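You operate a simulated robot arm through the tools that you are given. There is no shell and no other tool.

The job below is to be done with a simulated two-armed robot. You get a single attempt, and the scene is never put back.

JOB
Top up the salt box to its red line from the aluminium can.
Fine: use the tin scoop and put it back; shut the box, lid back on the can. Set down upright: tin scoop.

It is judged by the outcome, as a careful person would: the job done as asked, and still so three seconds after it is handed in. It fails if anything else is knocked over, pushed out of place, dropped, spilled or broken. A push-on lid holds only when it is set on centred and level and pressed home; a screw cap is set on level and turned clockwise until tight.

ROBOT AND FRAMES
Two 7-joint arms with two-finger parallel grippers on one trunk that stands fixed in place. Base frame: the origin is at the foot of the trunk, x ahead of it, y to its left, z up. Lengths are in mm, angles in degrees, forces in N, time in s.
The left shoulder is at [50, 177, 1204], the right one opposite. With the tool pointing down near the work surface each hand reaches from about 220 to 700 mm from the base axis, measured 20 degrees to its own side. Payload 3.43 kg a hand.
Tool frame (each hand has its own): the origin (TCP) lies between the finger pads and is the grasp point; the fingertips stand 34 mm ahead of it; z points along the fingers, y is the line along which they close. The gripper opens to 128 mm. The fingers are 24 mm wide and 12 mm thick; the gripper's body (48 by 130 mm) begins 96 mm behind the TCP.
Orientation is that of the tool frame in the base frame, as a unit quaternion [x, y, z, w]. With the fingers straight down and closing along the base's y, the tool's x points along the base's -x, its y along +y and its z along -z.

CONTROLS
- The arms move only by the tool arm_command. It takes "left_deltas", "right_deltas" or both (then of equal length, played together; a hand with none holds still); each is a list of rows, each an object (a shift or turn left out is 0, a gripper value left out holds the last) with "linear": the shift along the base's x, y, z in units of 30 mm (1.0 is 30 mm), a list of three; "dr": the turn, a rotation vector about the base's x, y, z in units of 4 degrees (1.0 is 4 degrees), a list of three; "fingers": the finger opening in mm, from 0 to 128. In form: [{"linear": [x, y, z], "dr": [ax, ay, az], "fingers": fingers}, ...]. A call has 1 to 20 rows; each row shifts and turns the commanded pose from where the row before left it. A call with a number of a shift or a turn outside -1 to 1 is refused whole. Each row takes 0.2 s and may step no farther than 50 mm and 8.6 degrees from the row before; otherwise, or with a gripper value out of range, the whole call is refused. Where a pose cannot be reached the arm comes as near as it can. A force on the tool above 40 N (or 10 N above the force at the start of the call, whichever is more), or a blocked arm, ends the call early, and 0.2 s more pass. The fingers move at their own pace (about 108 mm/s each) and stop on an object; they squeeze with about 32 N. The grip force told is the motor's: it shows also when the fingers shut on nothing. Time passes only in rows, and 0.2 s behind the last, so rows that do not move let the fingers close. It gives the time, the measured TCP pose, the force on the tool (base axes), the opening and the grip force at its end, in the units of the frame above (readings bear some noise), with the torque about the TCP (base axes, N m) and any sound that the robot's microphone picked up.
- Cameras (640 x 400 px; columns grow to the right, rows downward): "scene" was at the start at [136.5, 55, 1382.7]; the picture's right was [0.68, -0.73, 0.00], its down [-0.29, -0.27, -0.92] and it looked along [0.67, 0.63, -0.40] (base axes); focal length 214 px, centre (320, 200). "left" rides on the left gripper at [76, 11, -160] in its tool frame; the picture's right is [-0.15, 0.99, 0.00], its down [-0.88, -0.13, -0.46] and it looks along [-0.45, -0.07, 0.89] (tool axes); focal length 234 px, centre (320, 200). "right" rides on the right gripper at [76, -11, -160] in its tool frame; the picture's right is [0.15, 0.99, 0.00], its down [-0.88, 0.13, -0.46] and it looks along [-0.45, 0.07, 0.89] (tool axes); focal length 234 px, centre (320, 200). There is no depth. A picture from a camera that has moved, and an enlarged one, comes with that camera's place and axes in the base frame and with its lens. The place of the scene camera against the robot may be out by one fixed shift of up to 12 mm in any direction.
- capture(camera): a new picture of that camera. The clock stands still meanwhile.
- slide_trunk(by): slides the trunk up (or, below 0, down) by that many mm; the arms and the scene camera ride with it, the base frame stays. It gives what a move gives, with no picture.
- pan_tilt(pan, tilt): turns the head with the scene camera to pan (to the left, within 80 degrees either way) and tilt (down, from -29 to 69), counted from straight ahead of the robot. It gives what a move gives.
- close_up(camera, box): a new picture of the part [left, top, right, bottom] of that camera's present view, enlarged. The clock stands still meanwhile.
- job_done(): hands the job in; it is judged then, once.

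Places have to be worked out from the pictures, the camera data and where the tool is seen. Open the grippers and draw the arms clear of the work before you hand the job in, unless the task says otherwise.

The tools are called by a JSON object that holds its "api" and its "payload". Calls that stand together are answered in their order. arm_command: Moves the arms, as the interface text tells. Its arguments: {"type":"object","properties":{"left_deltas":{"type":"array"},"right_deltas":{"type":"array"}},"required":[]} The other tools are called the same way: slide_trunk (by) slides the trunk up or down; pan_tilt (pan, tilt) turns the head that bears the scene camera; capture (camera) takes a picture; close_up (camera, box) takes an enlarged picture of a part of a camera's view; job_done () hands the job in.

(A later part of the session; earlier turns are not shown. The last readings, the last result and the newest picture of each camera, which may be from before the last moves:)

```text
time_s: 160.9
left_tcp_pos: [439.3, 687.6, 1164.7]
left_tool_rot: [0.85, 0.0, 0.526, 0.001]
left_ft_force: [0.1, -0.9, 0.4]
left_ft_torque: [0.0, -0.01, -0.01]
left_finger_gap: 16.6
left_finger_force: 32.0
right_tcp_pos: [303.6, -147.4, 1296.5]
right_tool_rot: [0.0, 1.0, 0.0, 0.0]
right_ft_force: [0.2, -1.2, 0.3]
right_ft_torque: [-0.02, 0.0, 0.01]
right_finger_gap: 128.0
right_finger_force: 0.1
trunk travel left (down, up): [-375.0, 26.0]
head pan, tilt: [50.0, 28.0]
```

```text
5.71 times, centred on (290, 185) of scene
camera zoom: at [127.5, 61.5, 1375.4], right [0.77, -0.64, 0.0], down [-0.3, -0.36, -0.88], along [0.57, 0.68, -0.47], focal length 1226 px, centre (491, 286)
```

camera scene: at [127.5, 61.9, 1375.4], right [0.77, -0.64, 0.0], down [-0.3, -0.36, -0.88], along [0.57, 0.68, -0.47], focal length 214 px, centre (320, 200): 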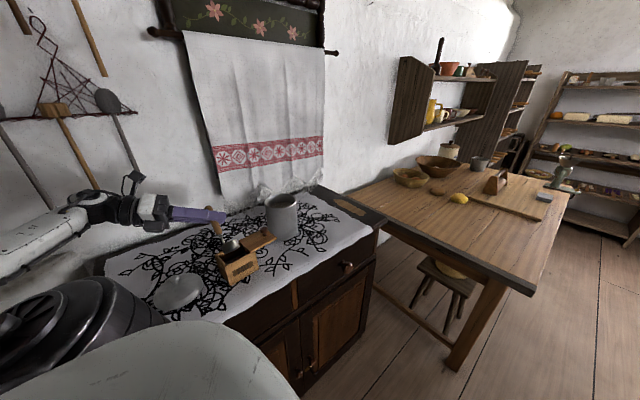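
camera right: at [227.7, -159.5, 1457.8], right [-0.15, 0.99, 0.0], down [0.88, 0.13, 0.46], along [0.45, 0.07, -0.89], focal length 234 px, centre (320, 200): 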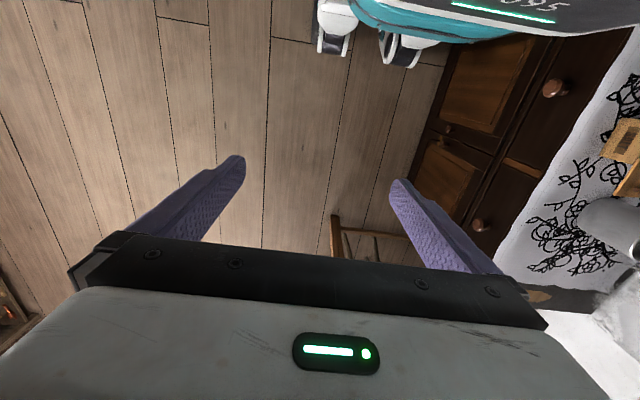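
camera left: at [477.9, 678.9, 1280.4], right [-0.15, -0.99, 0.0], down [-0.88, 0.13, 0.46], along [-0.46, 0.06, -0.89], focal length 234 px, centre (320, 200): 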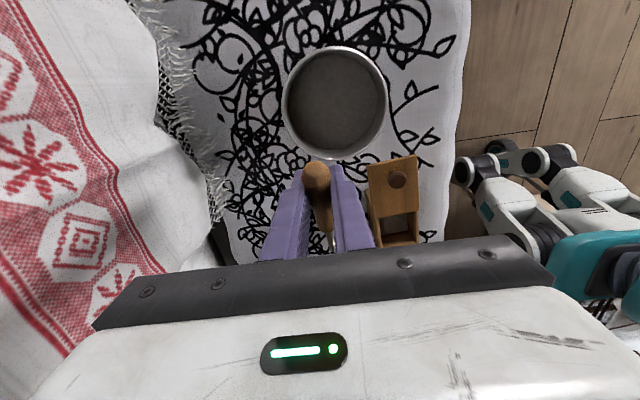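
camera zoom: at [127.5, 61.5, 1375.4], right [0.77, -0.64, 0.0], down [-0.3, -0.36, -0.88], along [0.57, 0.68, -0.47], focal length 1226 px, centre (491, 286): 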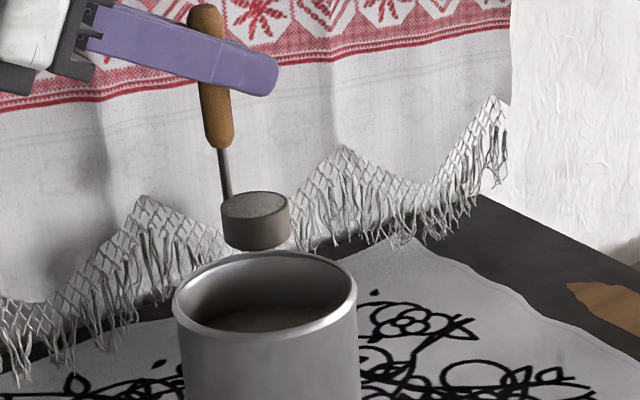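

Full again. I carry it to the box at the same height, to TCP (231,612).

{"api": "arm_command", "payload": {"left_deltas": [{"linear": [-0.3, -0.11, 0]}, {"linear": [-0.55, -0.2, 0]}, {"linear": [-0.65, -0.236, 0]}, {"linear": [-0.65, -0.236, 0]}, {"linear": [-0.65, -0.236, 0]}, {"linear": [-0.65, -0.236, 0]}, {"linear": [-0.65, -0.236, 0]}, {"linear": [-0.65, -0.236, 0]}, {"linear": [-0.65, -0.236, 0]}, {"linear": [-0.65, -0.236, 0]}, {"linear": [-0.55, -0.2, 0]}, {"linear": [-0.34, -0.12, 0]}]}}

{"api": "arm_command", "payload": {"left_deltas": [{"linear": [0, 0, -0.35], "dr": [-0.9375, 0, 0]}, {"linear": [0, 0, -0.35], "dr": [-0.9375, 0, 0]}, {"linear": [0, 0, -0.35], "dr": [-0.9375, 0, 0]}, {"linear": [0, 0, -0.35], "dr": [-0.9375, 0, 0]}, {"linear": [0, 0, -0.35], "dr": [-0.9375, 0, 0]}, {"linear": [0, 0, -0.35], "dr": [-0.9375, 0, 0]}, {"linear": [0, 0, -0.35], "dr": [-0.9375, 0, 0]}, {"linear": [0, 0, -0.3], "dr": [-0.9375, 0, 0]}]}}

{"api": "close_up", "payload": {"camera": "scene", "box": [190, 180, 290, 290]}}

```text
time_s: 163.5
left_tcp_pos: [231.1, 613.2, 1165.9]
left_tool_rot: [0.85, 0.001, 0.526, 0.001]
left_ft_force: [-0.8, 0.2, 0.0]
left_ft_torque: [0.01, 0.01, 0.01]
left_finger_gap: 16.4
left_finger_force: 32.0
right_tcp_pos: [304.0, -149.1, 1297.4]
right_tool_rot: [0.0, 1.0, 0.001, 0.001]
right_ft_force: [-0.4, 0.4, 0.2]
right_ft_torque: [-0.03, 0.05, -0.02]
right_finger_gap: 127.8
right_finger_force: 0.1
trunk travel left (down, up): [-375.0, 26.0]
head pan, tilt: [50.0, 28.0]
```

```text
time_s: 165.3
left_tcp_pos: [229.9, 612.9, 1082.8]
left_tool_rot: [0.821, 0.138, 0.508, 0.221]
left_ft_force: [0.4, -0.3, -0.6]
left_ft_torque: [0.06, 0.01, 0.01]
left_finger_gap: 16.6
left_finger_force: 31.7
right_tcp_pos: [303.8, -147.5, 1297.1]
right_tool_rot: [0.0, 1.0, 0.001, 0.0]
right_ft_force: [-0.5, -0.8, 0.5]
right_ft_torque: [-0.01, 0.02, -0.04]
right_finger_gap: 128.1
right_finger_force: 0.0
trunk travel left (down, up): [-375.0, 26.0]
head pan, tilt: [50.0, 28.0]
```

```text
3.64 times, centred on (240, 235) of scene
camera zoom: at [127.6, 62.0, 1375.3], right [0.77, -0.64, 0.0], down [-0.3, -0.36, -0.88], along [0.57, 0.68, -0.47], focal length 780 px, centre (611, 73)
```

zoom: 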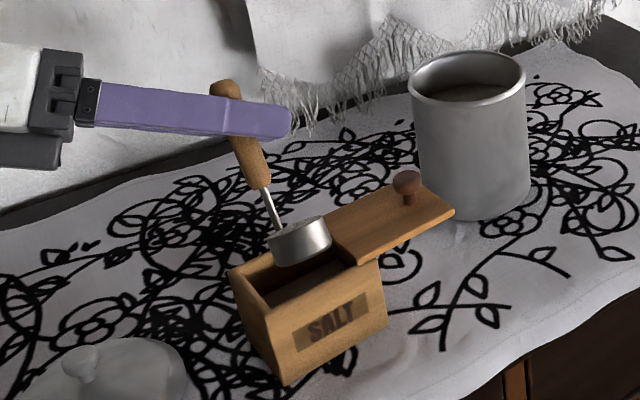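

Same pose as the first pour at 30°. I tilt to 45° (still holding), then take a reference view of the salt edge before creeping on.

{"api": "arm_command", "payload": {"left_deltas": [{"linear": [0, 0.14, -0.108], "dr": [-0.9375, 0, 0]}, {"linear": [0, 0.14, -0.108], "dr": [-0.9375, 0, 0]}, {"linear": [0, 0.14, -0.108], "dr": [-0.9375, 0, 0]}, {"linear": [0, 0.14, -0.108], "dr": [-0.9375, 0, 0]}]}}

{"api": "close_up", "payload": {"camera": "scene", "box": [228, 245, 246, 257]}}

```text
time_s: 166.3
left_tcp_pos: [231.0, 629.5, 1070.2]
left_tool_rot: [0.785, 0.203, 0.486, 0.326]
left_ft_force: [0.1, 0.3, -1.0]
left_ft_torque: [0.06, -0.02, 0.02]
left_finger_gap: 16.6
left_finger_force: 32.0
right_tcp_pos: [304.3, -147.2, 1297.6]
right_tool_rot: [0.0, 1.0, 0.001, -0.001]
right_ft_force: [0.4, -0.3, 0.1]
right_ft_torque: [0.04, -0.01, 0.0]
right_finger_gap: 128.2
right_finger_force: 0.1
trunk travel left (down, up): [-375.0, 26.0]
head pan, tilt: [50.0, 28.0]
```

```text
16.00 times, centred on (237, 251) of scene
camera zoom: at [127.6, 62.0, 1375.3], right [0.77, -0.64, 0.0], down [-0.3, -0.36, -0.88], along [0.57, 0.68, -0.47], focal length 3432 px, centre (1648, -616)
```

zoom: 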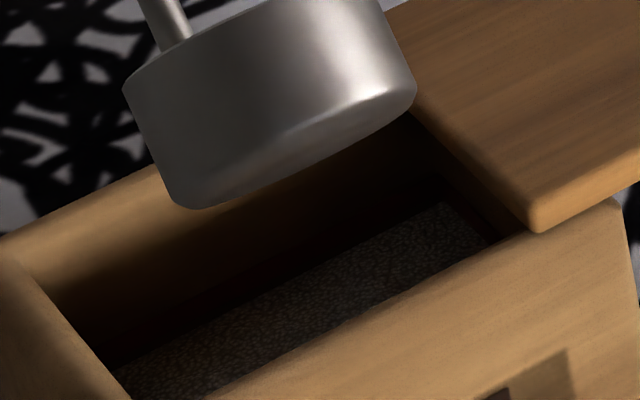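

No change yet at 45°. I creep 2.5° further and look again.

{"api": "arm_command", "payload": {"left_deltas": [{"linear": [0, 0.072, -0.089], "dr": [-0.625, 0, 0]}]}}

{"api": "close_up", "payload": {"camera": "scene", "box": [228, 245, 246, 257]}}

```text
time_s: 166.7
left_tcp_pos: [230.9, 631.7, 1066.8]
left_tool_rot: [0.778, 0.213, 0.482, 0.343]
left_ft_force: [-0.2, 0.2, -1.1]
left_ft_torque: [0.05, 0.04, 0.0]
left_finger_gap: 16.6
left_finger_force: 31.8
right_tcp_pos: [303.4, -148.8, 1295.9]
right_tool_rot: [0.0, 1.0, 0.001, 0.001]
right_ft_force: [0.5, -0.1, -0.1]
right_ft_torque: [-0.01, -0.02, -0.02]
right_finger_gap: 127.9
right_finger_force: 0.0
trunk travel left (down, up): [-375.0, 26.0]
head pan, tilt: [50.0, 28.0]
```

```text
16.00 times, centred on (237, 251) of scene
camera zoom: at [127.6, 62.0, 1375.3], right [0.77, -0.64, 0.0], down [-0.3, -0.36, -0.88], along [0.57, 0.68, -0.47], focal length 3432 px, centre (1648, -616)
```

zoom: 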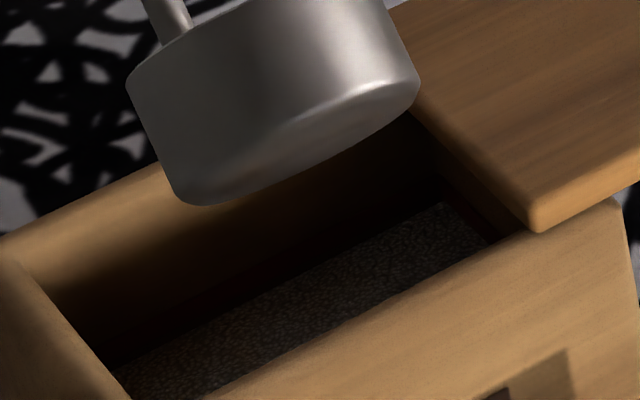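

No change at 47.5°. Another 2.5°.

{"api": "arm_command", "payload": {"left_deltas": [{"linear": [0, 0.072, -0.089], "dr": [-0.625, 0, 0]}]}}

{"api": "close_up", "payload": {"camera": "scene", "box": [228, 245, 246, 257]}}

```text
time_s: 167.1
left_tcp_pos: [231.5, 633.7, 1064.0]
left_tool_rot: [0.77, 0.224, 0.477, 0.36]
left_ft_force: [0.2, -0.1, -1.3]
left_ft_torque: [0.09, 0.02, -0.02]
left_finger_gap: 16.6
left_finger_force: 31.8
right_tcp_pos: [303.4, -148.4, 1297.4]
right_tool_rot: [0.0, 1.0, 0.001, 0.001]
right_ft_force: [-0.5, 0.1, 0.2]
right_ft_torque: [-0.01, 0.0, 0.01]
right_finger_gap: 127.9
right_finger_force: 0.1
trunk travel left (down, up): [-375.0, 26.0]
head pan, tilt: [50.0, 28.0]
```

```text
16.00 times, centred on (237, 251) of scene
camera zoom: at [127.6, 62.1, 1375.3], right [0.77, -0.64, 0.0], down [-0.3, -0.36, -0.88], along [0.57, 0.68, -0.47], focal length 3432 px, centre (1648, -616)
```

zoom: 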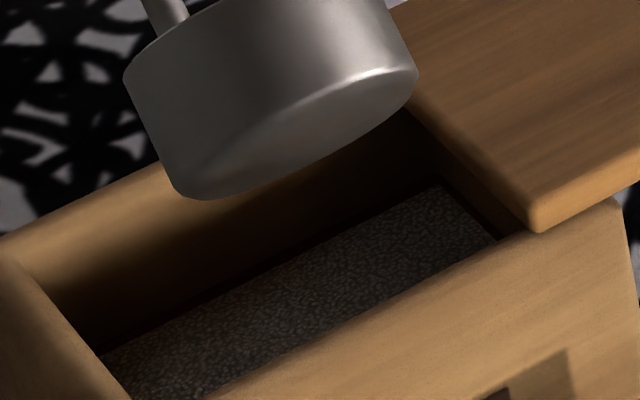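

At 50° the salt edge jumped up about 18 px, roughly 4 mm: about at the red strip. I roll back at once to stop the flow.

{"api": "arm_command", "payload": {"left_deltas": [{"linear": [0, -0.116, 0.142], "dr": [1, 0, 0]}, {"linear": [0, -0.116, 0.142], "dr": [1, 0, 0]}, {"linear": [0, -0.14, 0.13], "dr": [1, 0, 0]}]}}

{"api": "close_up", "payload": {"camera": "scene", "box": [228, 245, 246, 257]}}

```text
time_s: 167.9
left_tcp_pos: [229.9, 621.7, 1077.1]
left_tool_rot: [0.803, 0.172, 0.498, 0.277]
left_ft_force: [0.0, 0.6, -0.1]
left_ft_torque: [0.04, -0.02, 0.04]
left_finger_gap: 16.4
left_finger_force: 31.6
right_tcp_pos: [304.4, -148.4, 1297.7]
right_tool_rot: [0.0, 1.0, 0.001, 0.0]
right_ft_force: [-0.2, -0.5, 0.5]
right_ft_torque: [0.01, 0.0, -0.01]
right_finger_gap: 128.1
right_finger_force: 0.2
trunk travel left (down, up): [-375.0, 26.0]
head pan, tilt: [50.0, 28.0]
```

```text
16.00 times, centred on (237, 251) of scene
camera zoom: at [127.5, 61.6, 1375.4], right [0.77, -0.64, 0.0], down [-0.3, -0.36, -0.88], along [0.57, 0.68, -0.47], focal length 3432 px, centre (1648, -616)
```

zoom: 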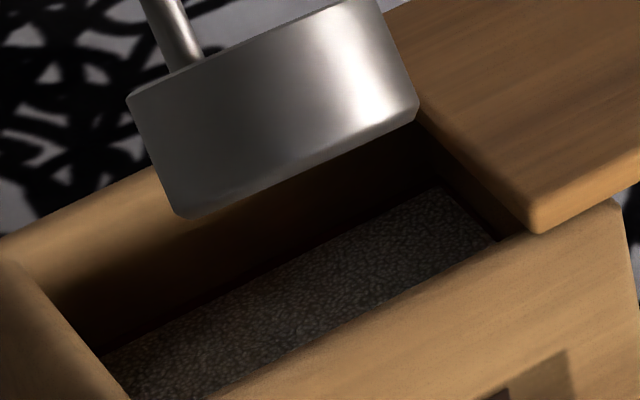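

The level holds. I roll the scoop upright over the box and rise, with the remaining salt still in it.

{"api": "arm_command", "payload": {"left_deltas": [{"linear": [0, -0.1, 0.1], "dr": [1, 0, 0]}, {"linear": [0, -0.1, 0.15], "dr": [1, 0, 0]}, {"linear": [0, -0.1, 0.2], "dr": [1, 0, 0]}, {"linear": [0, 0, 0.25], "dr": [1, 0, 0]}, {"linear": [0, 0, 0.3], "dr": [1, 0, 0]}, {"linear": [0, 0, 0.35], "dr": [1, 0, 0]}, {"linear": [0, 0, 0.4], "dr": [1, 0, 0]}, {"linear": [0, 0, 0.4], "dr": [1, 0, 0]}, {"linear": [0, 0, 0.4], "dr": [1, 0, 0]}, {"linear": [0, 0, 0.35], "dr": [0.5, 0, 0]}]}}

{"api": "close_up", "payload": {"camera": "scene", "box": [190, 170, 270, 240]}}

```text
time_s: 170.1
left_tcp_pos: [230.5, 612.3, 1164.2]
left_tool_rot: [0.85, 0.0, 0.527, 0.0]
left_ft_force: [0.1, -0.4, -0.1]
left_ft_torque: [0.0, 0.01, -0.01]
left_finger_gap: 16.4
left_finger_force: 31.9
right_tcp_pos: [303.6, -149.7, 1297.3]
right_tool_rot: [0.0, 1.0, 0.001, -0.001]
right_ft_force: [-0.3, -0.8, 0.5]
right_ft_torque: [0.0, 0.0, -0.01]
right_finger_gap: 128.2
right_finger_force: 0.1
trunk travel left (down, up): [-375.0, 26.0]
head pan, tilt: [50.0, 28.0]
```

```text
5.71 times, centred on (230, 205) of scene
camera zoom: at [127.6, 61.5, 1375.4], right [0.77, -0.64, 0.0], down [-0.3, -0.36, -0.88], along [0.57, 0.68, -0.47], focal length 1226 px, centre (834, 171)
```

zoom: 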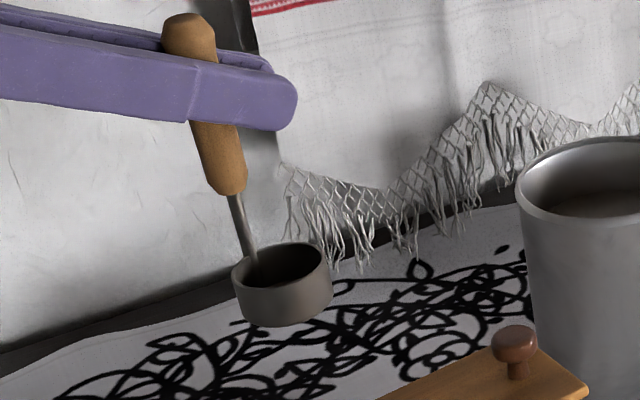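

The cup looks nearly empty inside; I zoom in to see how much remains.

{"api": "close_up", "payload": {"camera": "scene", "box": [216, 208, 236, 230]}}

{"api": "close_up", "payload": {"camera": "scene", "box": [228, 245, 246, 257]}}

```text
16.00 times, centred on (226, 219) of scene
camera zoom: at [127.6, 61.5, 1375.4], right [0.77, -0.64, 0.0], down [-0.3, -0.36, -0.88], along [0.57, 0.68, -0.47], focal length 3432 px, centre (1824, -104)
```

zoom: 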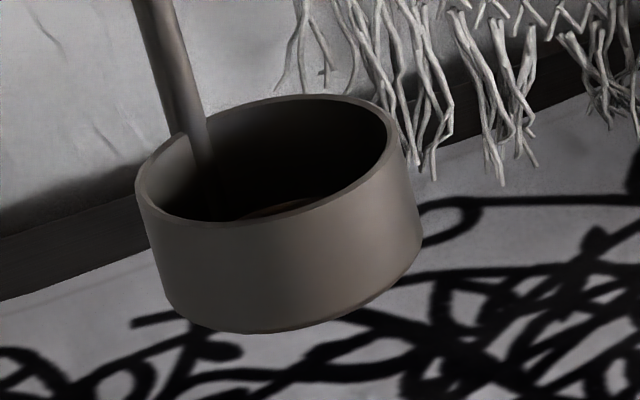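

```text
16.00 times, centred on (237, 251) of scene
camera zoom: at [127.6, 61.5, 1375.4], right [0.77, -0.64, 0.0], down [-0.3, -0.36, -0.88], along [0.57, 0.68, -0.47], focal length 3432 px, centre (1648, -616)
```

zoom: 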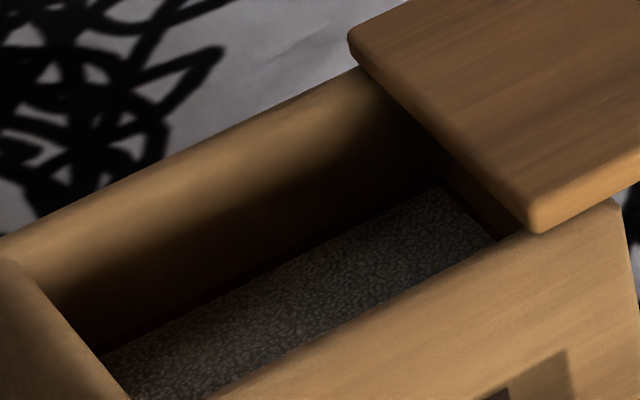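

About a third of a cup remains, and the salt edge now lies about at the middle of the red strip. I take the remainder back to the can: first over it, then turn to heading 65°.

{"api": "arm_command", "payload": {"left_deltas": [{"linear": [0.3, 0.09, 0]}, {"linear": [0.55, 0.15, 0]}, {"linear": [0.65, 0.18, 0]}, {"linear": [0.65, 0.18, 0]}, {"linear": [0.65, 0.18, 0]}, {"linear": [0.65, 0.18, 0]}, {"linear": [0.65, 0.18, 0]}, {"linear": [0.65, 0.18, 0]}, {"linear": [0.65, 0.18, 0]}, {"linear": [0.65, 0.18, 0]}, {"linear": [0.5, 0.15, 0]}]}}

{"api": "arm_command", "payload": {"left_deltas": [{"dr": [0, 0, 0.5]}, {"dr": [0, 0, 0.95]}, {"dr": [0, 0, 0.96]}, {"dr": [0, 0, 0.96]}, {"dr": [0, 0, 0.96]}, {"dr": [0, 0, 0.96]}, {"dr": [0, 0, 0.96]}, {"dr": [0, 0, 0.96]}, {"dr": [0, 0, 0.96]}, {"dr": [0, 0, 0.96]}, {"dr": [0, 0, 0.96]}, {"dr": [0, 0, 0.96]}, {"dr": [0, 0, 0.96]}, {"dr": [0, 0, 0.96]}, {"dr": [0, 0, 0.96]}, {"dr": [0, 0, 0.96]}, {"dr": [0, 0, 0.96]}, {"dr": [0, 0, 0.35]}]}}

{"api": "close_up", "payload": {"camera": "scene", "box": [245, 140, 325, 230]}}

```text
time_s: 172.5
left_tcp_pos: [427.8, 669.5, 1163.8]
left_tool_rot: [0.85, 0.002, 0.527, 0.0]
left_ft_force: [0.2, 0.4, -0.7]
left_ft_torque: [-0.03, 0.06, -0.02]
left_finger_gap: 16.8
left_finger_force: 32.4
right_tcp_pos: [302.5, -147.4, 1296.9]
right_tool_rot: [0.0, 1.0, 0.001, 0.001]
right_ft_force: [-0.8, -1.3, 0.1]
right_ft_torque: [0.02, 0.02, 0.0]
right_finger_gap: 127.9
right_finger_force: 0.1
trunk travel left (down, up): [-375.0, 26.0]
head pan, tilt: [50.0, 28.0]
```

```text
time_s: 176.3
left_tcp_pos: [428.8, 668.8, 1164.2]
left_tool_rot: [0.717, 0.456, 0.445, -0.283]
left_ft_force: [0.2, 0.1, -1.1]
left_ft_torque: [-0.03, 0.03, 0.01]
left_finger_gap: 16.6
left_finger_force: 32.4
right_tcp_pos: [303.5, -147.1, 1297.4]
right_tool_rot: [0.0, 1.0, 0.002, 0.0]
right_ft_force: [0.0, 0.0, 0.2]
right_ft_torque: [0.0, -0.02, -0.02]
right_finger_gap: 128.1
right_finger_force: 0.1
trunk travel left (down, up): [-375.0, 26.0]
head pan, tilt: [50.0, 28.0]
```

```text
4.44 times, centred on (285, 185) of scene
camera zoom: at [127.6, 61.8, 1375.4], right [0.77, -0.64, 0.0], down [-0.3, -0.36, -0.88], along [0.57, 0.68, -0.47], focal length 953 px, centre (476, 267)
```

zoom: 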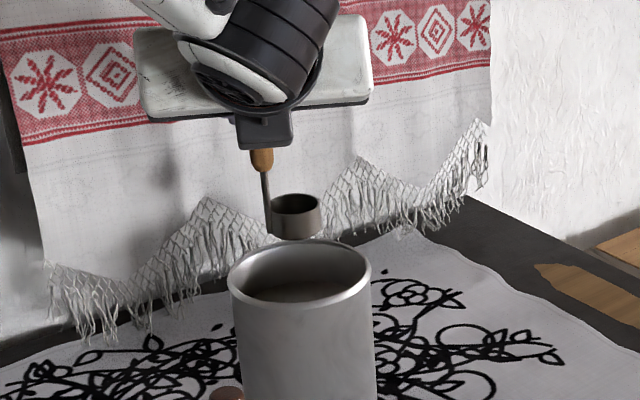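

At heading 65° over the can, with a little salt left in the cup. I tip it clockwise to pour the rest back into the can, as before.

{"api": "arm_command", "payload": {"left_deltas": [{"linear": [-0.4, 0.2, -0.3]}, {"linear": [-0.4, 0.2, -0.37]}, {"linear": [0.172, -0.08, 0.041], "dr": [0.397, 0.849, 0]}, {"linear": [0.172, -0.08, 0.041], "dr": [0.397, 0.849, 0]}, {"linear": [0.172, -0.08, 0.041], "dr": [0.397, 0.849, 0]}, {"linear": [0.172, -0.08, 0.041], "dr": [0.397, 0.849, 0]}, {"linear": [0.172, -0.08, 0.041], "dr": [0.397, 0.849, 0]}, {"linear": [0.172, -0.08, 0.041], "dr": [0.397, 0.849, 0]}, {"linear": [0.172, -0.08, 0.041], "dr": [0.397, 0.849, 0]}, {"linear": [0.172, -0.08, 0.041], "dr": [0.397, 0.849, 0]}]}}

{"api": "close_up", "payload": {"camera": "scene", "box": [245, 140, 325, 230]}}

```text
time_s: 178.5
left_tcp_pos: [446.3, 660.5, 1153.1]
left_tool_rot: [0.767, 0.325, 0.312, -0.458]
left_ft_force: [0.4, 0.2, -0.9]
left_ft_torque: [0.01, -0.02, 0.02]
left_finger_gap: 16.6
left_finger_force: 32.3
right_tcp_pos: [305.1, -148.2, 1297.6]
right_tool_rot: [0.0, 1.0, 0.001, -0.001]
right_ft_force: [0.6, -0.3, -0.4]
right_ft_torque: [0.0, 0.0, 0.0]
right_finger_gap: 127.9
right_finger_force: 0.0
trunk travel left (down, up): [-375.0, 26.0]
head pan, tilt: [50.0, 28.0]
```

```text
4.44 times, centred on (285, 185) of scene
camera zoom: at [127.8, 61.8, 1375.3], right [0.77, -0.64, 0.0], down [-0.3, -0.36, -0.88], along [0.57, 0.68, -0.47], focal length 953 px, centre (476, 267)
```

zoom: 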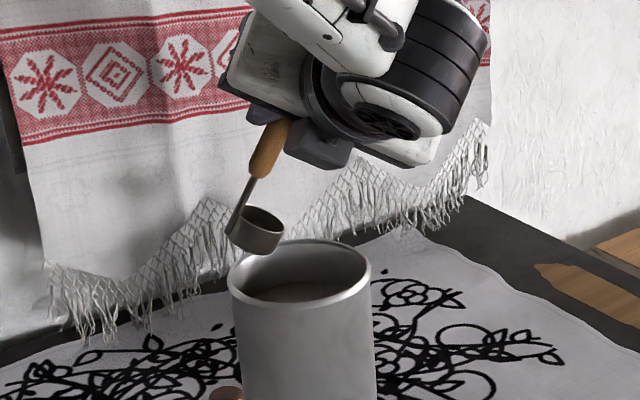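

It follows as before. I continue to about 80° to empty the cup over the can.

{"api": "arm_command", "payload": {"left_deltas": [{"linear": [0.204, -0.095, -0.03], "dr": [0.397, 0.849, 0]}, {"linear": [0.204, -0.095, -0.04], "dr": [0.397, 0.849, 0]}, {"linear": [0.204, -0.095, -0.06], "dr": [0.397, 0.849, 0]}, {"linear": [0.204, -0.095, -0.07], "dr": [0.397, 0.849, 0]}, {"linear": [0.204, -0.095, -0.06], "dr": [0.397, 0.849, 0]}, {"linear": [0.204, -0.095, -0.07], "dr": [0.397, 0.849, 0]}, {"linear": [0.204, -0.095, -0.07], "dr": [0.397, 0.849, 0]}, {"linear": [0.204, -0.095, -0.08], "dr": [0.397, 0.849, 0]}, {"linear": [0.16, -0.075, -0.12], "dr": [0.397, 0.849, 0]}, {"linear": [0.14, -0.065, -0.13], "dr": [0.397, 0.849, 0]}, {"linear": [0.13, -0.06, -0.14], "dr": [0.397, 0.849, 0]}, {"linear": [0.12, -0.055, -0.14], "dr": [0.397, 0.849, 0]}, {"linear": [0.11, -0.05, -0.15], "dr": [0.397, 0.849, 0]}, {}, {}]}}

{"api": "capture", "payload": {"camera": "left"}}

{"api": "close_up", "payload": {"camera": "scene", "box": [230, 130, 340, 230]}}

```text
time_s: 181.7
left_tcp_pos: [514.6, 630.2, 1118.9]
left_tool_rot: [0.735, 0.071, 0.055, -0.673]
left_ft_force: [-0.2, 0.0, -0.4]
left_ft_torque: [-0.03, -0.06, 0.02]
left_finger_gap: 16.5
left_finger_force: 32.4
right_tcp_pos: [303.7, -148.1, 1297.6]
right_tool_rot: [0.0, 1.0, 0.001, 0.0]
right_ft_force: [-0.4, 0.7, -0.2]
right_ft_torque: [-0.01, 0.03, -0.02]
right_finger_gap: 128.1
right_finger_force: 0.1
trunk travel left (down, up): [-375.0, 26.0]
head pan, tilt: [50.0, 28.0]
```

```text
taken
camera left: at [591.4, 472.3, 1134.3], right [0.03, -0.09, -1.0], down [-0.88, -0.47, 0.02], along [-0.47, 0.88, -0.09], focal length 234 px, centre (320, 200)
```

left: 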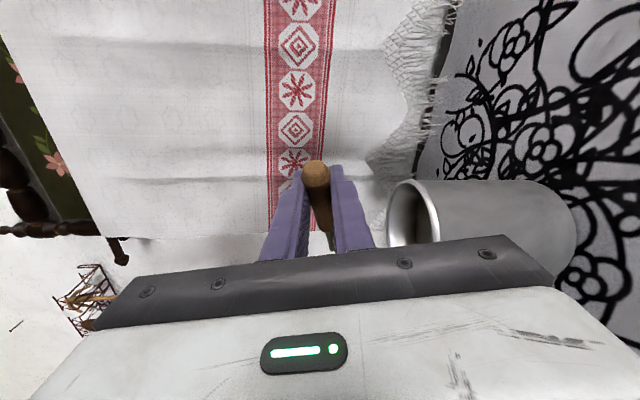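

```text
4.00 times, centred on (285, 180) of scene
camera zoom: at [127.7, 61.9, 1375.3], right [0.77, -0.64, 0.0], down [-0.3, -0.36, -0.88], along [0.57, 0.68, -0.47], focal length 858 px, centre (460, 280)
```

zoom: 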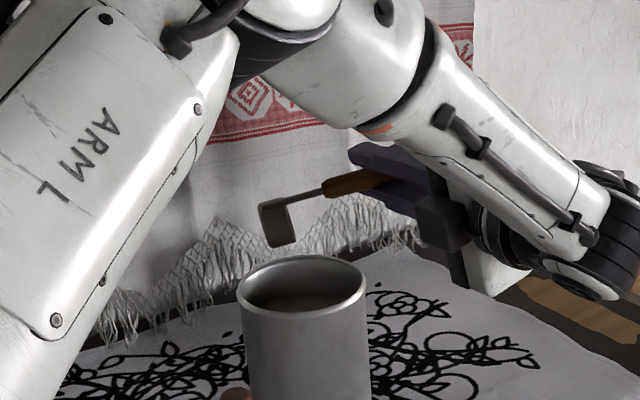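

The cup is emptied over the can. I roll back upright along the same path.

{"api": "arm_command", "payload": {"left_deltas": [{"linear": [-0.11, 0.05, 0.15], "dr": [-0.397, -0.849, 0]}, {"linear": [-0.12, 0.055, 0.14], "dr": [-0.397, -0.849, 0]}, {"linear": [-0.13, 0.06, 0.14], "dr": [-0.397, -0.849, 0]}, {"linear": [-0.14, 0.065, 0.13], "dr": [-0.397, -0.849, 0]}, {"linear": [-0.16, 0.075, 0.12], "dr": [-0.397, -0.849, 0]}, {"linear": [-0.204, 0.095, 0.08], "dr": [-0.397, -0.849, 0]}, {"linear": [-0.204, 0.095, 0.07], "dr": [-0.397, -0.849, 0]}, {"linear": [-0.204, 0.095, 0.07], "dr": [-0.397, -0.849, 0]}, {"linear": [-0.204, 0.095, 0.06], "dr": [-0.397, -0.849, 0]}, {"linear": [-0.204, 0.095, 0.07], "dr": [-0.397, -0.849, 0]}, {"linear": [-0.204, 0.095, 0.06], "dr": [-0.397, -0.849, 0]}, {"linear": [-0.204, 0.095, 0.04], "dr": [-0.397, -0.849, 0]}, {"linear": [-0.204, 0.095, 0.03], "dr": [-0.397, -0.849, 0]}, {"linear": [-0.172, 0.08, -0.041], "dr": [-0.397, -0.849, 0]}, {"linear": [-0.172, 0.08, -0.041], "dr": [-0.397, -0.849, 0]}, {"linear": [-0.172, 0.08, -0.041], "dr": [-0.397, -0.849, 0]}, {"linear": [-0.172, 0.08, -0.041], "dr": [-0.397, -0.849, 0]}, {"linear": [-0.172, 0.08, -0.041], "dr": [-0.397, -0.849, 0]}, {"linear": [-0.172, 0.08, -0.041], "dr": [-0.397, -0.849, 0]}, {"linear": [-0.172, 0.08, -0.041], "dr": [-0.397, -0.849, 0]}]}}

{"api": "arm_command", "payload": {"left_deltas": [{"linear": [-0.172, 0.08, 0.2], "dr": [-0.397, -0.849, 0]}, {"linear": [0, 0, 0.5]}]}}

{"api": "close_up", "payload": {"camera": "scene", "box": [245, 140, 325, 230]}}

```text
time_s: 185.9
left_tcp_pos: [409.4, 678.9, 1144.4]
left_tool_rot: [0.726, 0.442, 0.429, -0.305]
left_ft_force: [0.0, 0.1, -1.0]
left_ft_torque: [0.0, 0.04, -0.02]
left_finger_gap: 16.7
left_finger_force: 32.1
right_tcp_pos: [303.0, -147.8, 1296.8]
right_tool_rot: [0.001, 1.0, 0.001, -0.001]
right_ft_force: [1.3, 0.6, 0.3]
right_ft_torque: [-0.02, 0.01, -0.02]
right_finger_gap: 127.9
right_finger_force: 0.1
trunk travel left (down, up): [-375.0, 26.0]
head pan, tilt: [50.0, 28.0]
```

```text
time_s: 186.5
left_tcp_pos: [404.3, 681.0, 1165.4]
left_tool_rot: [0.718, 0.456, 0.445, -0.282]
left_ft_force: [0.1, 0.3, -0.2]
left_ft_torque: [-0.02, 0.02, 0.02]
left_finger_gap: 16.7
left_finger_force: 32.1
right_tcp_pos: [303.1, -148.1, 1296.2]
right_tool_rot: [0.0, 1.0, 0.001, 0.0]
right_ft_force: [-0.4, 0.3, -1.5]
right_ft_torque: [-0.03, -0.01, 0.03]
right_finger_gap: 128.0
right_finger_force: 0.0
trunk travel left (down, up): [-375.0, 26.0]
head pan, tilt: [50.0, 28.0]
```

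```text
4.44 times, centred on (285, 185) of scene
camera zoom: at [127.7, 61.6, 1375.3], right [0.77, -0.64, 0.0], down [-0.3, -0.36, -0.88], along [0.57, 0.68, -0.47], focal length 953 px, centre (476, 267)
```

zoom: 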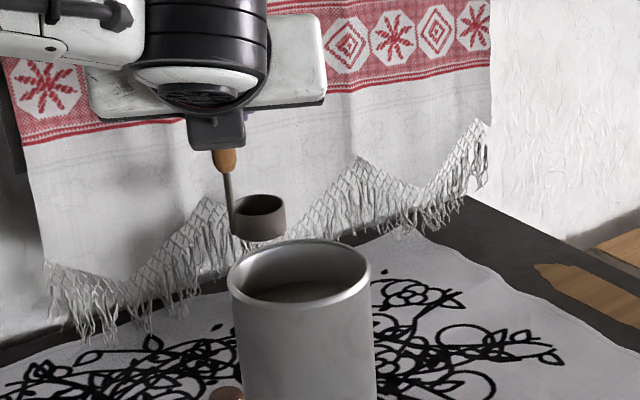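

The scoop is upright and empty over the can. I check the salt level against the strip once more from the head camera before putting the scoop away.

{"api": "close_up", "payload": {"camera": "scene", "box": [232, 243, 250, 255]}}

```text
16.00 times, centred on (241, 249) of scene
camera zoom: at [127.7, 61.6, 1375.3], right [0.77, -0.64, 0.0], down [-0.3, -0.36, -0.88], along [0.57, 0.68, -0.47], focal length 3432 px, centre (1584, -584)
```

zoom: 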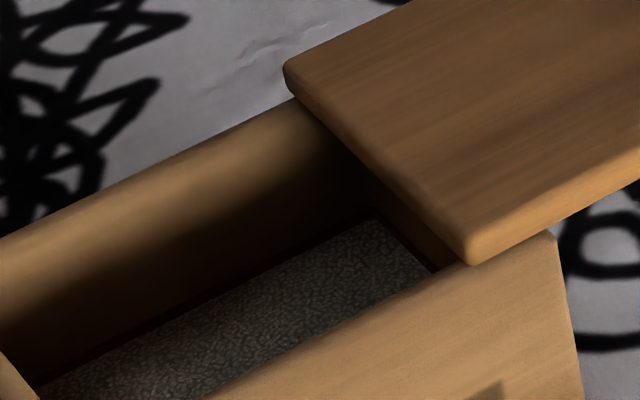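

A thin red line, about 1.5 mm, still shows above the salt, so the level lies within the red strip. I take the scoop back to its place: over (471,550), then down most of the way.

{"api": "arm_command", "payload": {"left_deltas": [{"linear": [0.446, -0.873, 0]}, {"linear": [0.446, -0.873, 0]}, {"linear": [0.446, -0.873, 0]}, {"linear": [0.446, -0.873, 0]}, {"linear": [0.44, -0.87, 0]}, {"linear": [0, 0, -0.9]}, {"linear": [0, 0, -0.9]}, {"linear": [0, 0, -0.9]}, {"linear": [0, 0, -0.9]}, {"linear": [0, 0, -0.9]}, {"linear": [0, 0, -0.6]}]}}

{"api": "capture", "payload": {"camera": "left"}}

{"api": "close_up", "payload": {"camera": "scene", "box": [250, 170, 370, 270]}}

```text
time_s: 188.9
left_tcp_pos: [469.5, 551.0, 1013.0]
left_tool_rot: [0.717, 0.456, 0.446, -0.282]
left_ft_force: [0.4, 0.3, -1.3]
left_ft_torque: [0.01, 0.0, 0.0]
left_finger_gap: 16.4
left_finger_force: 31.6
right_tcp_pos: [304.2, -148.8, 1297.7]
right_tool_rot: [0.0, 1.0, 0.001, -0.001]
right_ft_force: [0.2, -0.7, 0.0]
right_ft_torque: [-0.03, 0.0, 0.02]
right_finger_gap: 128.1
right_finger_force: 0.1
trunk travel left (down, up): [-375.0, 26.0]
head pan, tilt: [50.0, 28.0]
```

```text
taken
camera left: at [431.8, 448.3, 1150.8], right [0.87, -0.48, -0.13], down [-0.46, -0.67, -0.59], along [0.2, 0.57, -0.8], focal length 234 px, centre (320, 200)
```

left: 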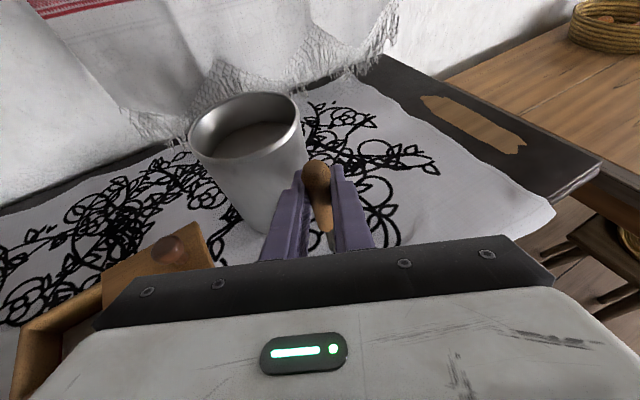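

```text
4.00 times, centred on (310, 220) of scene
camera zoom: at [127.7, 61.9, 1375.3], right [0.77, -0.64, 0.0], down [-0.3, -0.36, -0.88], along [0.57, 0.68, -0.47], focal length 858 px, centre (360, 120)
```

zoom: 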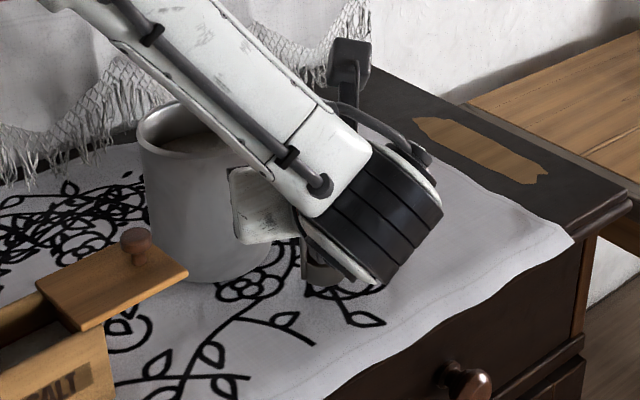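

The scoop is about 19 mm above its standing height. I lower in small steps until I feel the cloth.

{"api": "arm_command", "payload": {"left_deltas": [{"linear": [0.04, -0.03, -0.25]}, {"linear": [0, 0, -0.25]}]}}

{"api": "arm_command", "payload": {"left_deltas": [{"linear": [0, 0, -0.07]}, {}]}}

```text
time_s: 189.5
left_tcp_pos: [471.0, 550.7, 997.7]
left_tool_rot: [0.717, 0.456, 0.446, -0.282]
left_ft_force: [0.1, -0.2, -0.7]
left_ft_torque: [0.02, 0.02, 0.0]
left_finger_gap: 16.3
left_finger_force: 31.8
right_tcp_pos: [303.3, -148.9, 1298.1]
right_tool_rot: [-0.001, 1.0, 0.001, 0.0]
right_ft_force: [-0.3, -0.4, -0.3]
right_ft_torque: [0.01, 0.0, 0.02]
right_finger_gap: 127.9
right_finger_force: 0.0
trunk travel left (down, up): [-375.0, 26.0]
head pan, tilt: [50.0, 28.0]
```

```text
time_s: 190.1
left_tcp_pos: [471.5, 550.1, 995.9]
left_tool_rot: [0.717, 0.456, 0.445, -0.282]
left_ft_force: [0.3, 0.1, -1.0]
left_ft_torque: [0.0, 0.01, 0.0]
left_finger_gap: 16.5
left_finger_force: 31.9
right_tcp_pos: [304.3, -148.4, 1298.1]
right_tool_rot: [0.0, 1.0, 0.001, 0.0]
right_ft_force: [-0.4, -0.2, 0.4]
right_ft_torque: [0.01, 0.0, 0.0]
right_finger_gap: 128.0
right_finger_force: 0.1
trunk travel left (down, up): [-375.0, 26.0]
head pan, tilt: [50.0, 28.0]
```

Still free at z 995.9. Another small step.

{"api": "arm_command", "payload": {"left_deltas": [{"linear": [0, 0, -0.04]}, {}]}}

{"api": "arm_command", "payload": {"left_deltas": [{"linear": [0, 0, -0.03]}, {}]}}

```text
time_s: 190.7
left_tcp_pos: [471.3, 548.5, 995.5]
left_tool_rot: [0.717, 0.456, 0.445, -0.283]
left_ft_force: [-0.2, 0.6, 2.2]
left_ft_torque: [-0.04, 0.05, -0.01]
left_finger_gap: 16.7
left_finger_force: 32.3
right_tcp_pos: [303.9, -147.2, 1297.5]
right_tool_rot: [0.0, 1.0, 0.001, 0.0]
right_ft_force: [0.1, -0.4, 0.0]
right_ft_torque: [-0.01, -0.02, 0.0]
right_finger_gap: 128.0
right_finger_force: 0.1
trunk travel left (down, up): [-375.0, 26.0]
head pan, tilt: [50.0, 28.0]
```

```text
time_s: 191.3
left_tcp_pos: [471.2, 547.8, 994.1]
left_tool_rot: [0.717, 0.456, 0.446, -0.282]
left_ft_force: [-1.1, 1.4, 6.6]
left_ft_torque: [-0.03, 0.04, -0.01]
left_finger_gap: 16.5
left_finger_force: 31.9
right_tcp_pos: [302.7, -148.7, 1297.5]
right_tool_rot: [0.0, 1.0, 0.001, 0.0]
right_ft_force: [0.3, 0.4, 1.3]
right_ft_torque: [0.01, 0.02, -0.01]
right_finger_gap: 128.1
right_finger_force: 0.0
trunk travel left (down, up): [-375.0, 26.0]
head pan, tilt: [50.0, 28.0]
```

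The cup rests on the cloth with about 6 N. I ease off a hair, open the fingers and look before retreating.

{"api": "arm_command", "payload": {"left_deltas": [{"linear": [0, 0, 0.015]}, {"fingers": 24}, {"fingers": 50}, {}]}}

{"api": "close_up", "payload": {"camera": "left", "box": [230, 120, 410, 260]}}

```text
time_s: 192.3
left_tcp_pos: [471.5, 550.5, 994.3]
left_tool_rot: [0.718, 0.455, 0.445, -0.282]
left_ft_force: [0.7, -0.5, 0.2]
left_ft_torque: [0.01, -0.01, -0.03]
left_finger_gap: 50.0
left_finger_force: 0.0
right_tcp_pos: [301.9, -148.3, 1296.6]
right_tool_rot: [0.0, 1.0, 0.001, 0.0]
right_ft_force: [0.4, 0.6, 0.0]
right_ft_torque: [0.0, 0.01, 0.01]
right_finger_gap: 127.9
right_finger_force: 0.0
trunk travel left (down, up): [-375.0, 26.0]
head pan, tilt: [50.0, 28.0]
```

```text
2.86 times, centred on (320, 190) of left
camera zoom: at [433.4, 445.8, 1132.8], right [0.87, -0.48, -0.13], down [-0.46, -0.67, -0.59], along [0.19, 0.57, -0.8], focal length 669 px, centre (320, 229)
```

zoom: 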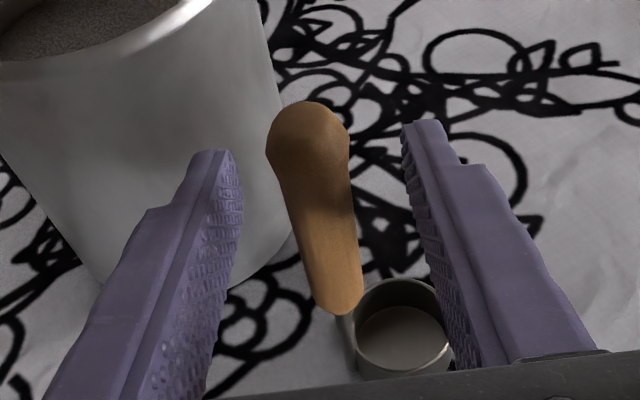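

The scoop stands upright on its own. I retreat back along the tool axis and rise clear.

{"api": "arm_command", "payload": {"left_deltas": [{"linear": [-0.2, -0.43, 0.235]}, {"linear": [-0.335, -0.724, 0.396]}, {"linear": [-0.335, -0.724, 0.396]}, {"linear": [-0.335, -0.724, 0.396]}, {"linear": [0, 0, 0.9]}, {"linear": [0, 0, 0.9]}, {"linear": [0, 0, 0.9]}]}}

{"api": "capture", "payload": {"camera": "left"}}

{"api": "close_up", "payload": {"camera": "scene", "box": [150, 180, 350, 310]}}

```text
time_s: 193.9
left_tcp_pos: [436.3, 471.1, 1117.8]
left_tool_rot: [0.717, 0.456, 0.445, -0.283]
left_ft_force: [0.5, -0.4, -0.1]
left_ft_torque: [0.01, -0.01, -0.02]
left_finger_gap: 50.2
left_finger_force: 0.0
right_tcp_pos: [304.2, -148.7, 1297.0]
right_tool_rot: [0.0, 1.0, 0.001, 0.0]
right_ft_force: [-0.2, 0.0, 0.0]
right_ft_torque: [-0.01, 0.0, 0.02]
right_finger_gap: 127.9
right_finger_force: 0.1
trunk travel left (down, up): [-375.0, 26.0]
head pan, tilt: [50.0, 28.0]
```

```text
taken
camera left: at [398.2, 367.1, 1256.5], right [0.87, -0.48, -0.13], down [-0.46, -0.67, -0.59], along [0.19, 0.57, -0.8], focal length 234 px, centre (320, 200)
```

left: 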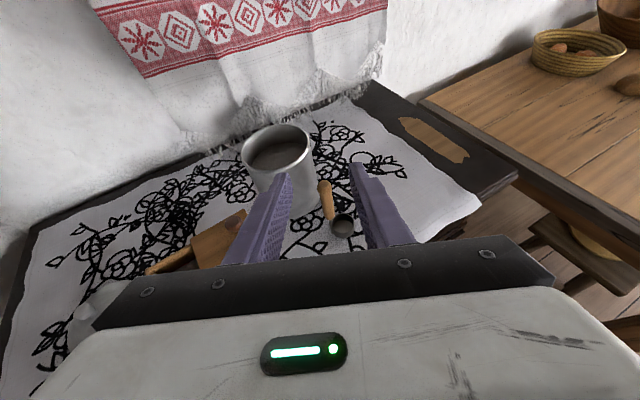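

```text
3.08 times, centred on (250, 245) of scene
camera zoom: at [127.1, 61.5, 1375.4], right [0.77, -0.64, 0.0], down [-0.3, -0.36, -0.88], along [0.57, 0.68, -0.47], focal length 660 px, centre (535, 62)
```

zoom: 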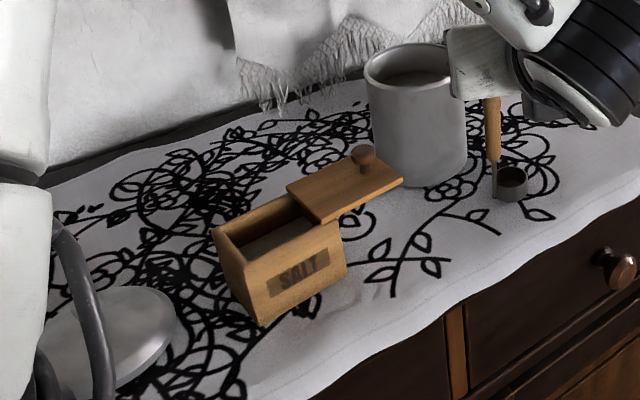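

Everything stands in order. I turn the hand back to pointing down, on the way toward the box lid's knob.

{"api": "arm_command", "payload": {"left_deltas": [{"linear": [-0.19, 0.15, 0.1], "dr": [-0.906, 0.423, 0]}, {"linear": [-0.19, 0.15, 0.1], "dr": [-0.906, 0.423, 0]}, {"linear": [-0.19, 0.15, 0.1], "dr": [-0.906, 0.423, 0]}, {"linear": [-0.19, 0.15, 0.1], "dr": [-0.906, 0.423, 0]}, {"linear": [-0.19, 0.15, 0.1], "dr": [-0.906, 0.423, 0]}, {"linear": [-0.19, 0.15, 0.1], "dr": [-0.906, 0.423, 0]}, {"linear": [-0.19, 0.15, 0.1], "dr": [-0.906, 0.423, 0]}, {"linear": [-0.19, 0.15, 0.1], "dr": [-0.906, 0.423, 0]}, {"linear": [-0.19, 0.2, 0.1], "dr": [-0.906, 0.423, 0]}, {"linear": [-0.19, 0.2, 0.1], "dr": [-0.906, 0.423, 0]}, {"linear": [-0.19, 0.2, 0.1], "dr": [-0.906, 0.423, 0]}, {"linear": [-0.19, 0.2, 0.1], "dr": [-0.906, 0.423, 0]}, {"linear": [-0.19, 0.2, 0.1], "dr": [-0.906, 0.423, 0]}, {"linear": [-0.19, 0.2, 0.1], "dr": [-0.906, 0.423, 0]}, {"linear": [-0.19, 0.2, 0.1], "dr": [-0.906, 0.423, 0]}, {"linear": [-0.19, 0.2, 0.1], "dr": [-0.906, 0.423, 0]}]}}

{"api": "arm_command", "payload": {"left_deltas": [{"dr": [0, 0, -1]}, {"dr": [0, 0, -1]}, {"dr": [0, 0, -1]}, {"dr": [0, 0, -1]}, {"dr": [0, 0, -1]}, {"dr": [0, 0, -1]}, {"dr": [0, 0, -1]}, {"dr": [0, 0, -1]}, {"dr": [0, 0, -1]}, {"dr": [0, 0, -1]}, {"dr": [0, 0, -1]}, {"dr": [0, 0, -1]}, {"dr": [0, 0, -1]}, {"dr": [0, 0, -1]}, {"dr": [0, 0, -1]}]}}

{"api": "capture", "payload": {"camera": "left"}}

```text
time_s: 197.3
left_tcp_pos: [345.0, 555.5, 1166.4]
left_tool_rot: [0.843, 0.538, -0.003, 0.004]
left_ft_force: [-0.3, 0.0, 0.9]
left_ft_torque: [-0.01, -0.01, -0.01]
left_finger_gap: 50.2
left_finger_force: 0.1
right_tcp_pos: [303.7, -148.2, 1296.4]
right_tool_rot: [-0.001, 1.0, 0.001, 0.0]
right_ft_force: [0.3, 0.6, 0.1]
right_ft_torque: [0.0, -0.01, 0.02]
right_finger_gap: 127.8
right_finger_force: 0.0
trunk travel left (down, up): [-375.0, 26.0]
head pan, tilt: [50.0, 28.0]
```

```text
time_s: 200.5
left_tcp_pos: [329.0, 555.6, 1158.2]
left_tool_rot: [0.999, 0.047, -0.002, 0.002]
left_ft_force: [0.6, 0.4, -0.4]
left_ft_torque: [-0.04, 0.02, -0.02]
left_finger_gap: 49.8
left_finger_force: 0.1
left hand out of reach, approached as far as the arm can: row 15
right_tcp_pos: [303.1, -148.5, 1296.5]
right_tool_rot: [0.0, 1.0, 0.002, 0.0]
right_ft_force: [0.1, 0.6, 0.1]
right_ft_torque: [0.0, 0.0, -0.01]
right_finger_gap: 127.9
right_finger_force: 0.1
trunk travel left (down, up): [-375.0, 26.0]
head pan, tilt: [50.0, 28.0]
```

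```text
taken
camera left: at [405.7, 552.0, 1316.5], right [-0.05, -1.0, 0.0], down [-0.89, 0.05, 0.46], along [-0.46, 0.02, -0.89], focal length 234 px, centre (320, 200)
```

left: 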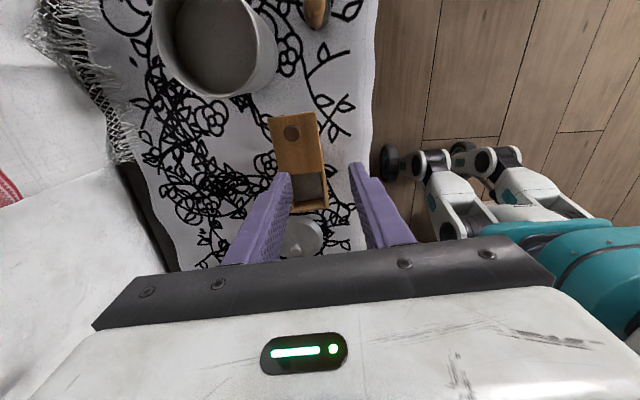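

The wrist is near its limit at yaw 185° in this arm posture, so I'll use another yaw for the knob. First I look at the salt level from here.

{"api": "close_up", "payload": {"camera": "left", "box": [285, 160, 335, 215]}}

{"api": "close_up", "payload": {"camera": "left", "box": [300, 188, 332, 212]}}

```text
7.27 times, centred on (310, 188) of left
camera zoom: at [405.7, 552.0, 1316.5], right [-0.05, -1.0, 0.0], down [-0.89, 0.05, 0.46], along [-0.46, 0.02, -0.89], focal length 1703 px, centre (393, 291)
```

zoom: 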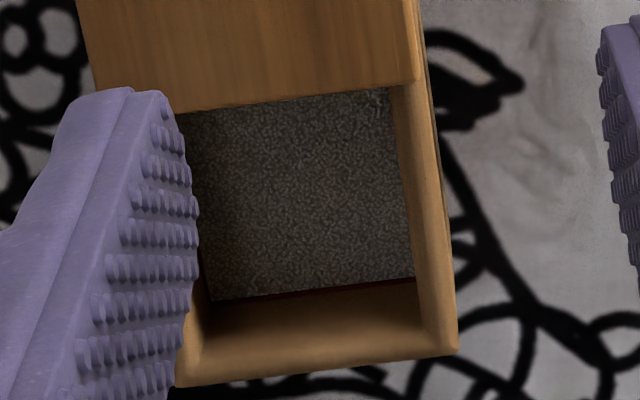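

```text
16.00 times, centred on (316, 200) of left
camera zoom: at [405.7, 552.0, 1316.5], right [-0.05, -1.0, 0.0], down [-0.89, 0.05, 0.46], along [-0.46, 0.02, -0.89], focal length 3747 px, centre (384, 200)
```

zoom: 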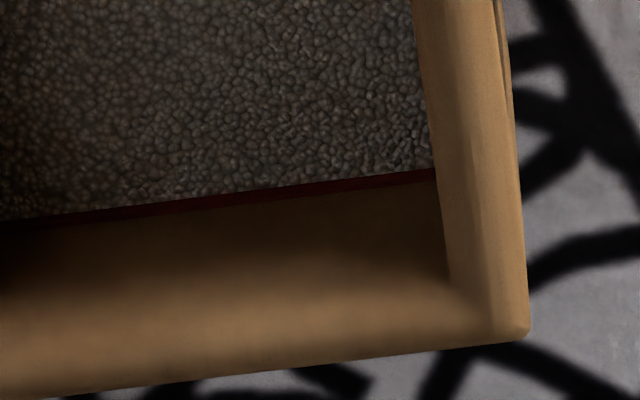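

The salt now reaches the red strip, with only its upper 2 mm showing: that is the line. I turn to yaw 225° and go over the knob at about (341,592) to close the box.

{"api": "arm_command", "payload": {"left_deltas": [{"linear": [0.04, 0.122, -0.1], "dr": [0, 0, 1], "fingers": 56}, {"linear": [0.04, 0.122, -0.1], "dr": [0, 0, 1]}, {"linear": [0.04, 0.122, -0.1], "dr": [0, 0, 1]}, {"linear": [0.04, 0.122, -0.1], "dr": [0, 0, 1]}, {"linear": [0.04, 0.122, -0.1], "dr": [0, 0, 1]}, {"linear": [0.04, 0.122, -0.1], "dr": [0, 0, 1]}, {"linear": [0.04, 0.122, -0.1], "dr": [0, 0, 1]}, {"linear": [0.04, 0.122, -0.4], "dr": [0, 0, 1]}, {"linear": [0.04, 0.122, -0.5], "dr": [0, 0, 1]}, {"linear": [0.04, 0.122, -0.5], "dr": [0, 0, 1]}]}}

{"api": "capture", "payload": {"camera": "left"}}

{"api": "close_up", "payload": {"camera": "scene", "box": [170, 150, 310, 290]}}

```text
time_s: 202.7
left_tcp_pos: [341.5, 592.3, 1094.9]
left_tool_rot: [0.924, 0.383, -0.002, 0.003]
left_ft_force: [0.2, 0.3, -0.2]
left_ft_torque: [-0.04, -0.02, -0.05]
left_finger_gap: 56.4
left_finger_force: 0.1
right_tcp_pos: [303.1, -147.2, 1297.3]
right_tool_rot: [0.0, 1.0, 0.001, 0.001]
right_ft_force: [0.0, -0.1, -0.5]
right_ft_torque: [-0.06, -0.04, 0.04]
right_finger_gap: 127.8
right_finger_force: 0.0
trunk travel left (down, up): [-375.0, 26.0]
head pan, tilt: [50.0, 28.0]
```

```text
taken
camera left: at [402.2, 639.9, 1253.4], right [0.6, -0.8, 0.0], down [-0.71, -0.53, 0.46], along [-0.37, -0.28, -0.89], focal length 234 px, centre (320, 200)
```

left: 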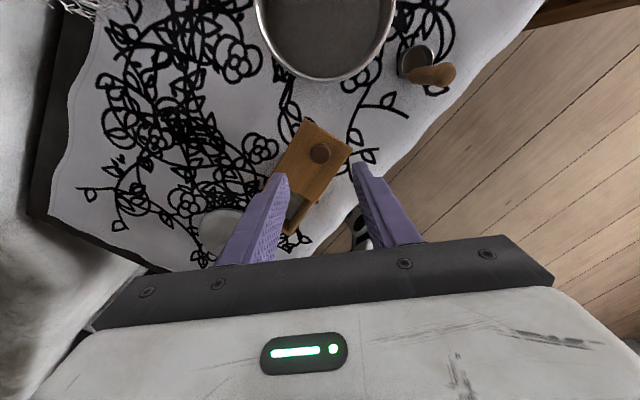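

```text
2.86 times, centred on (240, 220) of scene
camera zoom: at [127.7, 62.1, 1375.3], right [0.77, -0.64, 0.0], down [-0.3, -0.36, -0.88], along [0.57, 0.68, -0.47], focal length 613 px, centre (549, 143)
```

zoom: 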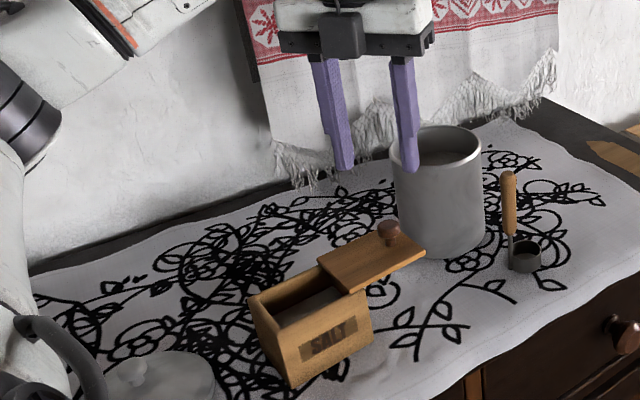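

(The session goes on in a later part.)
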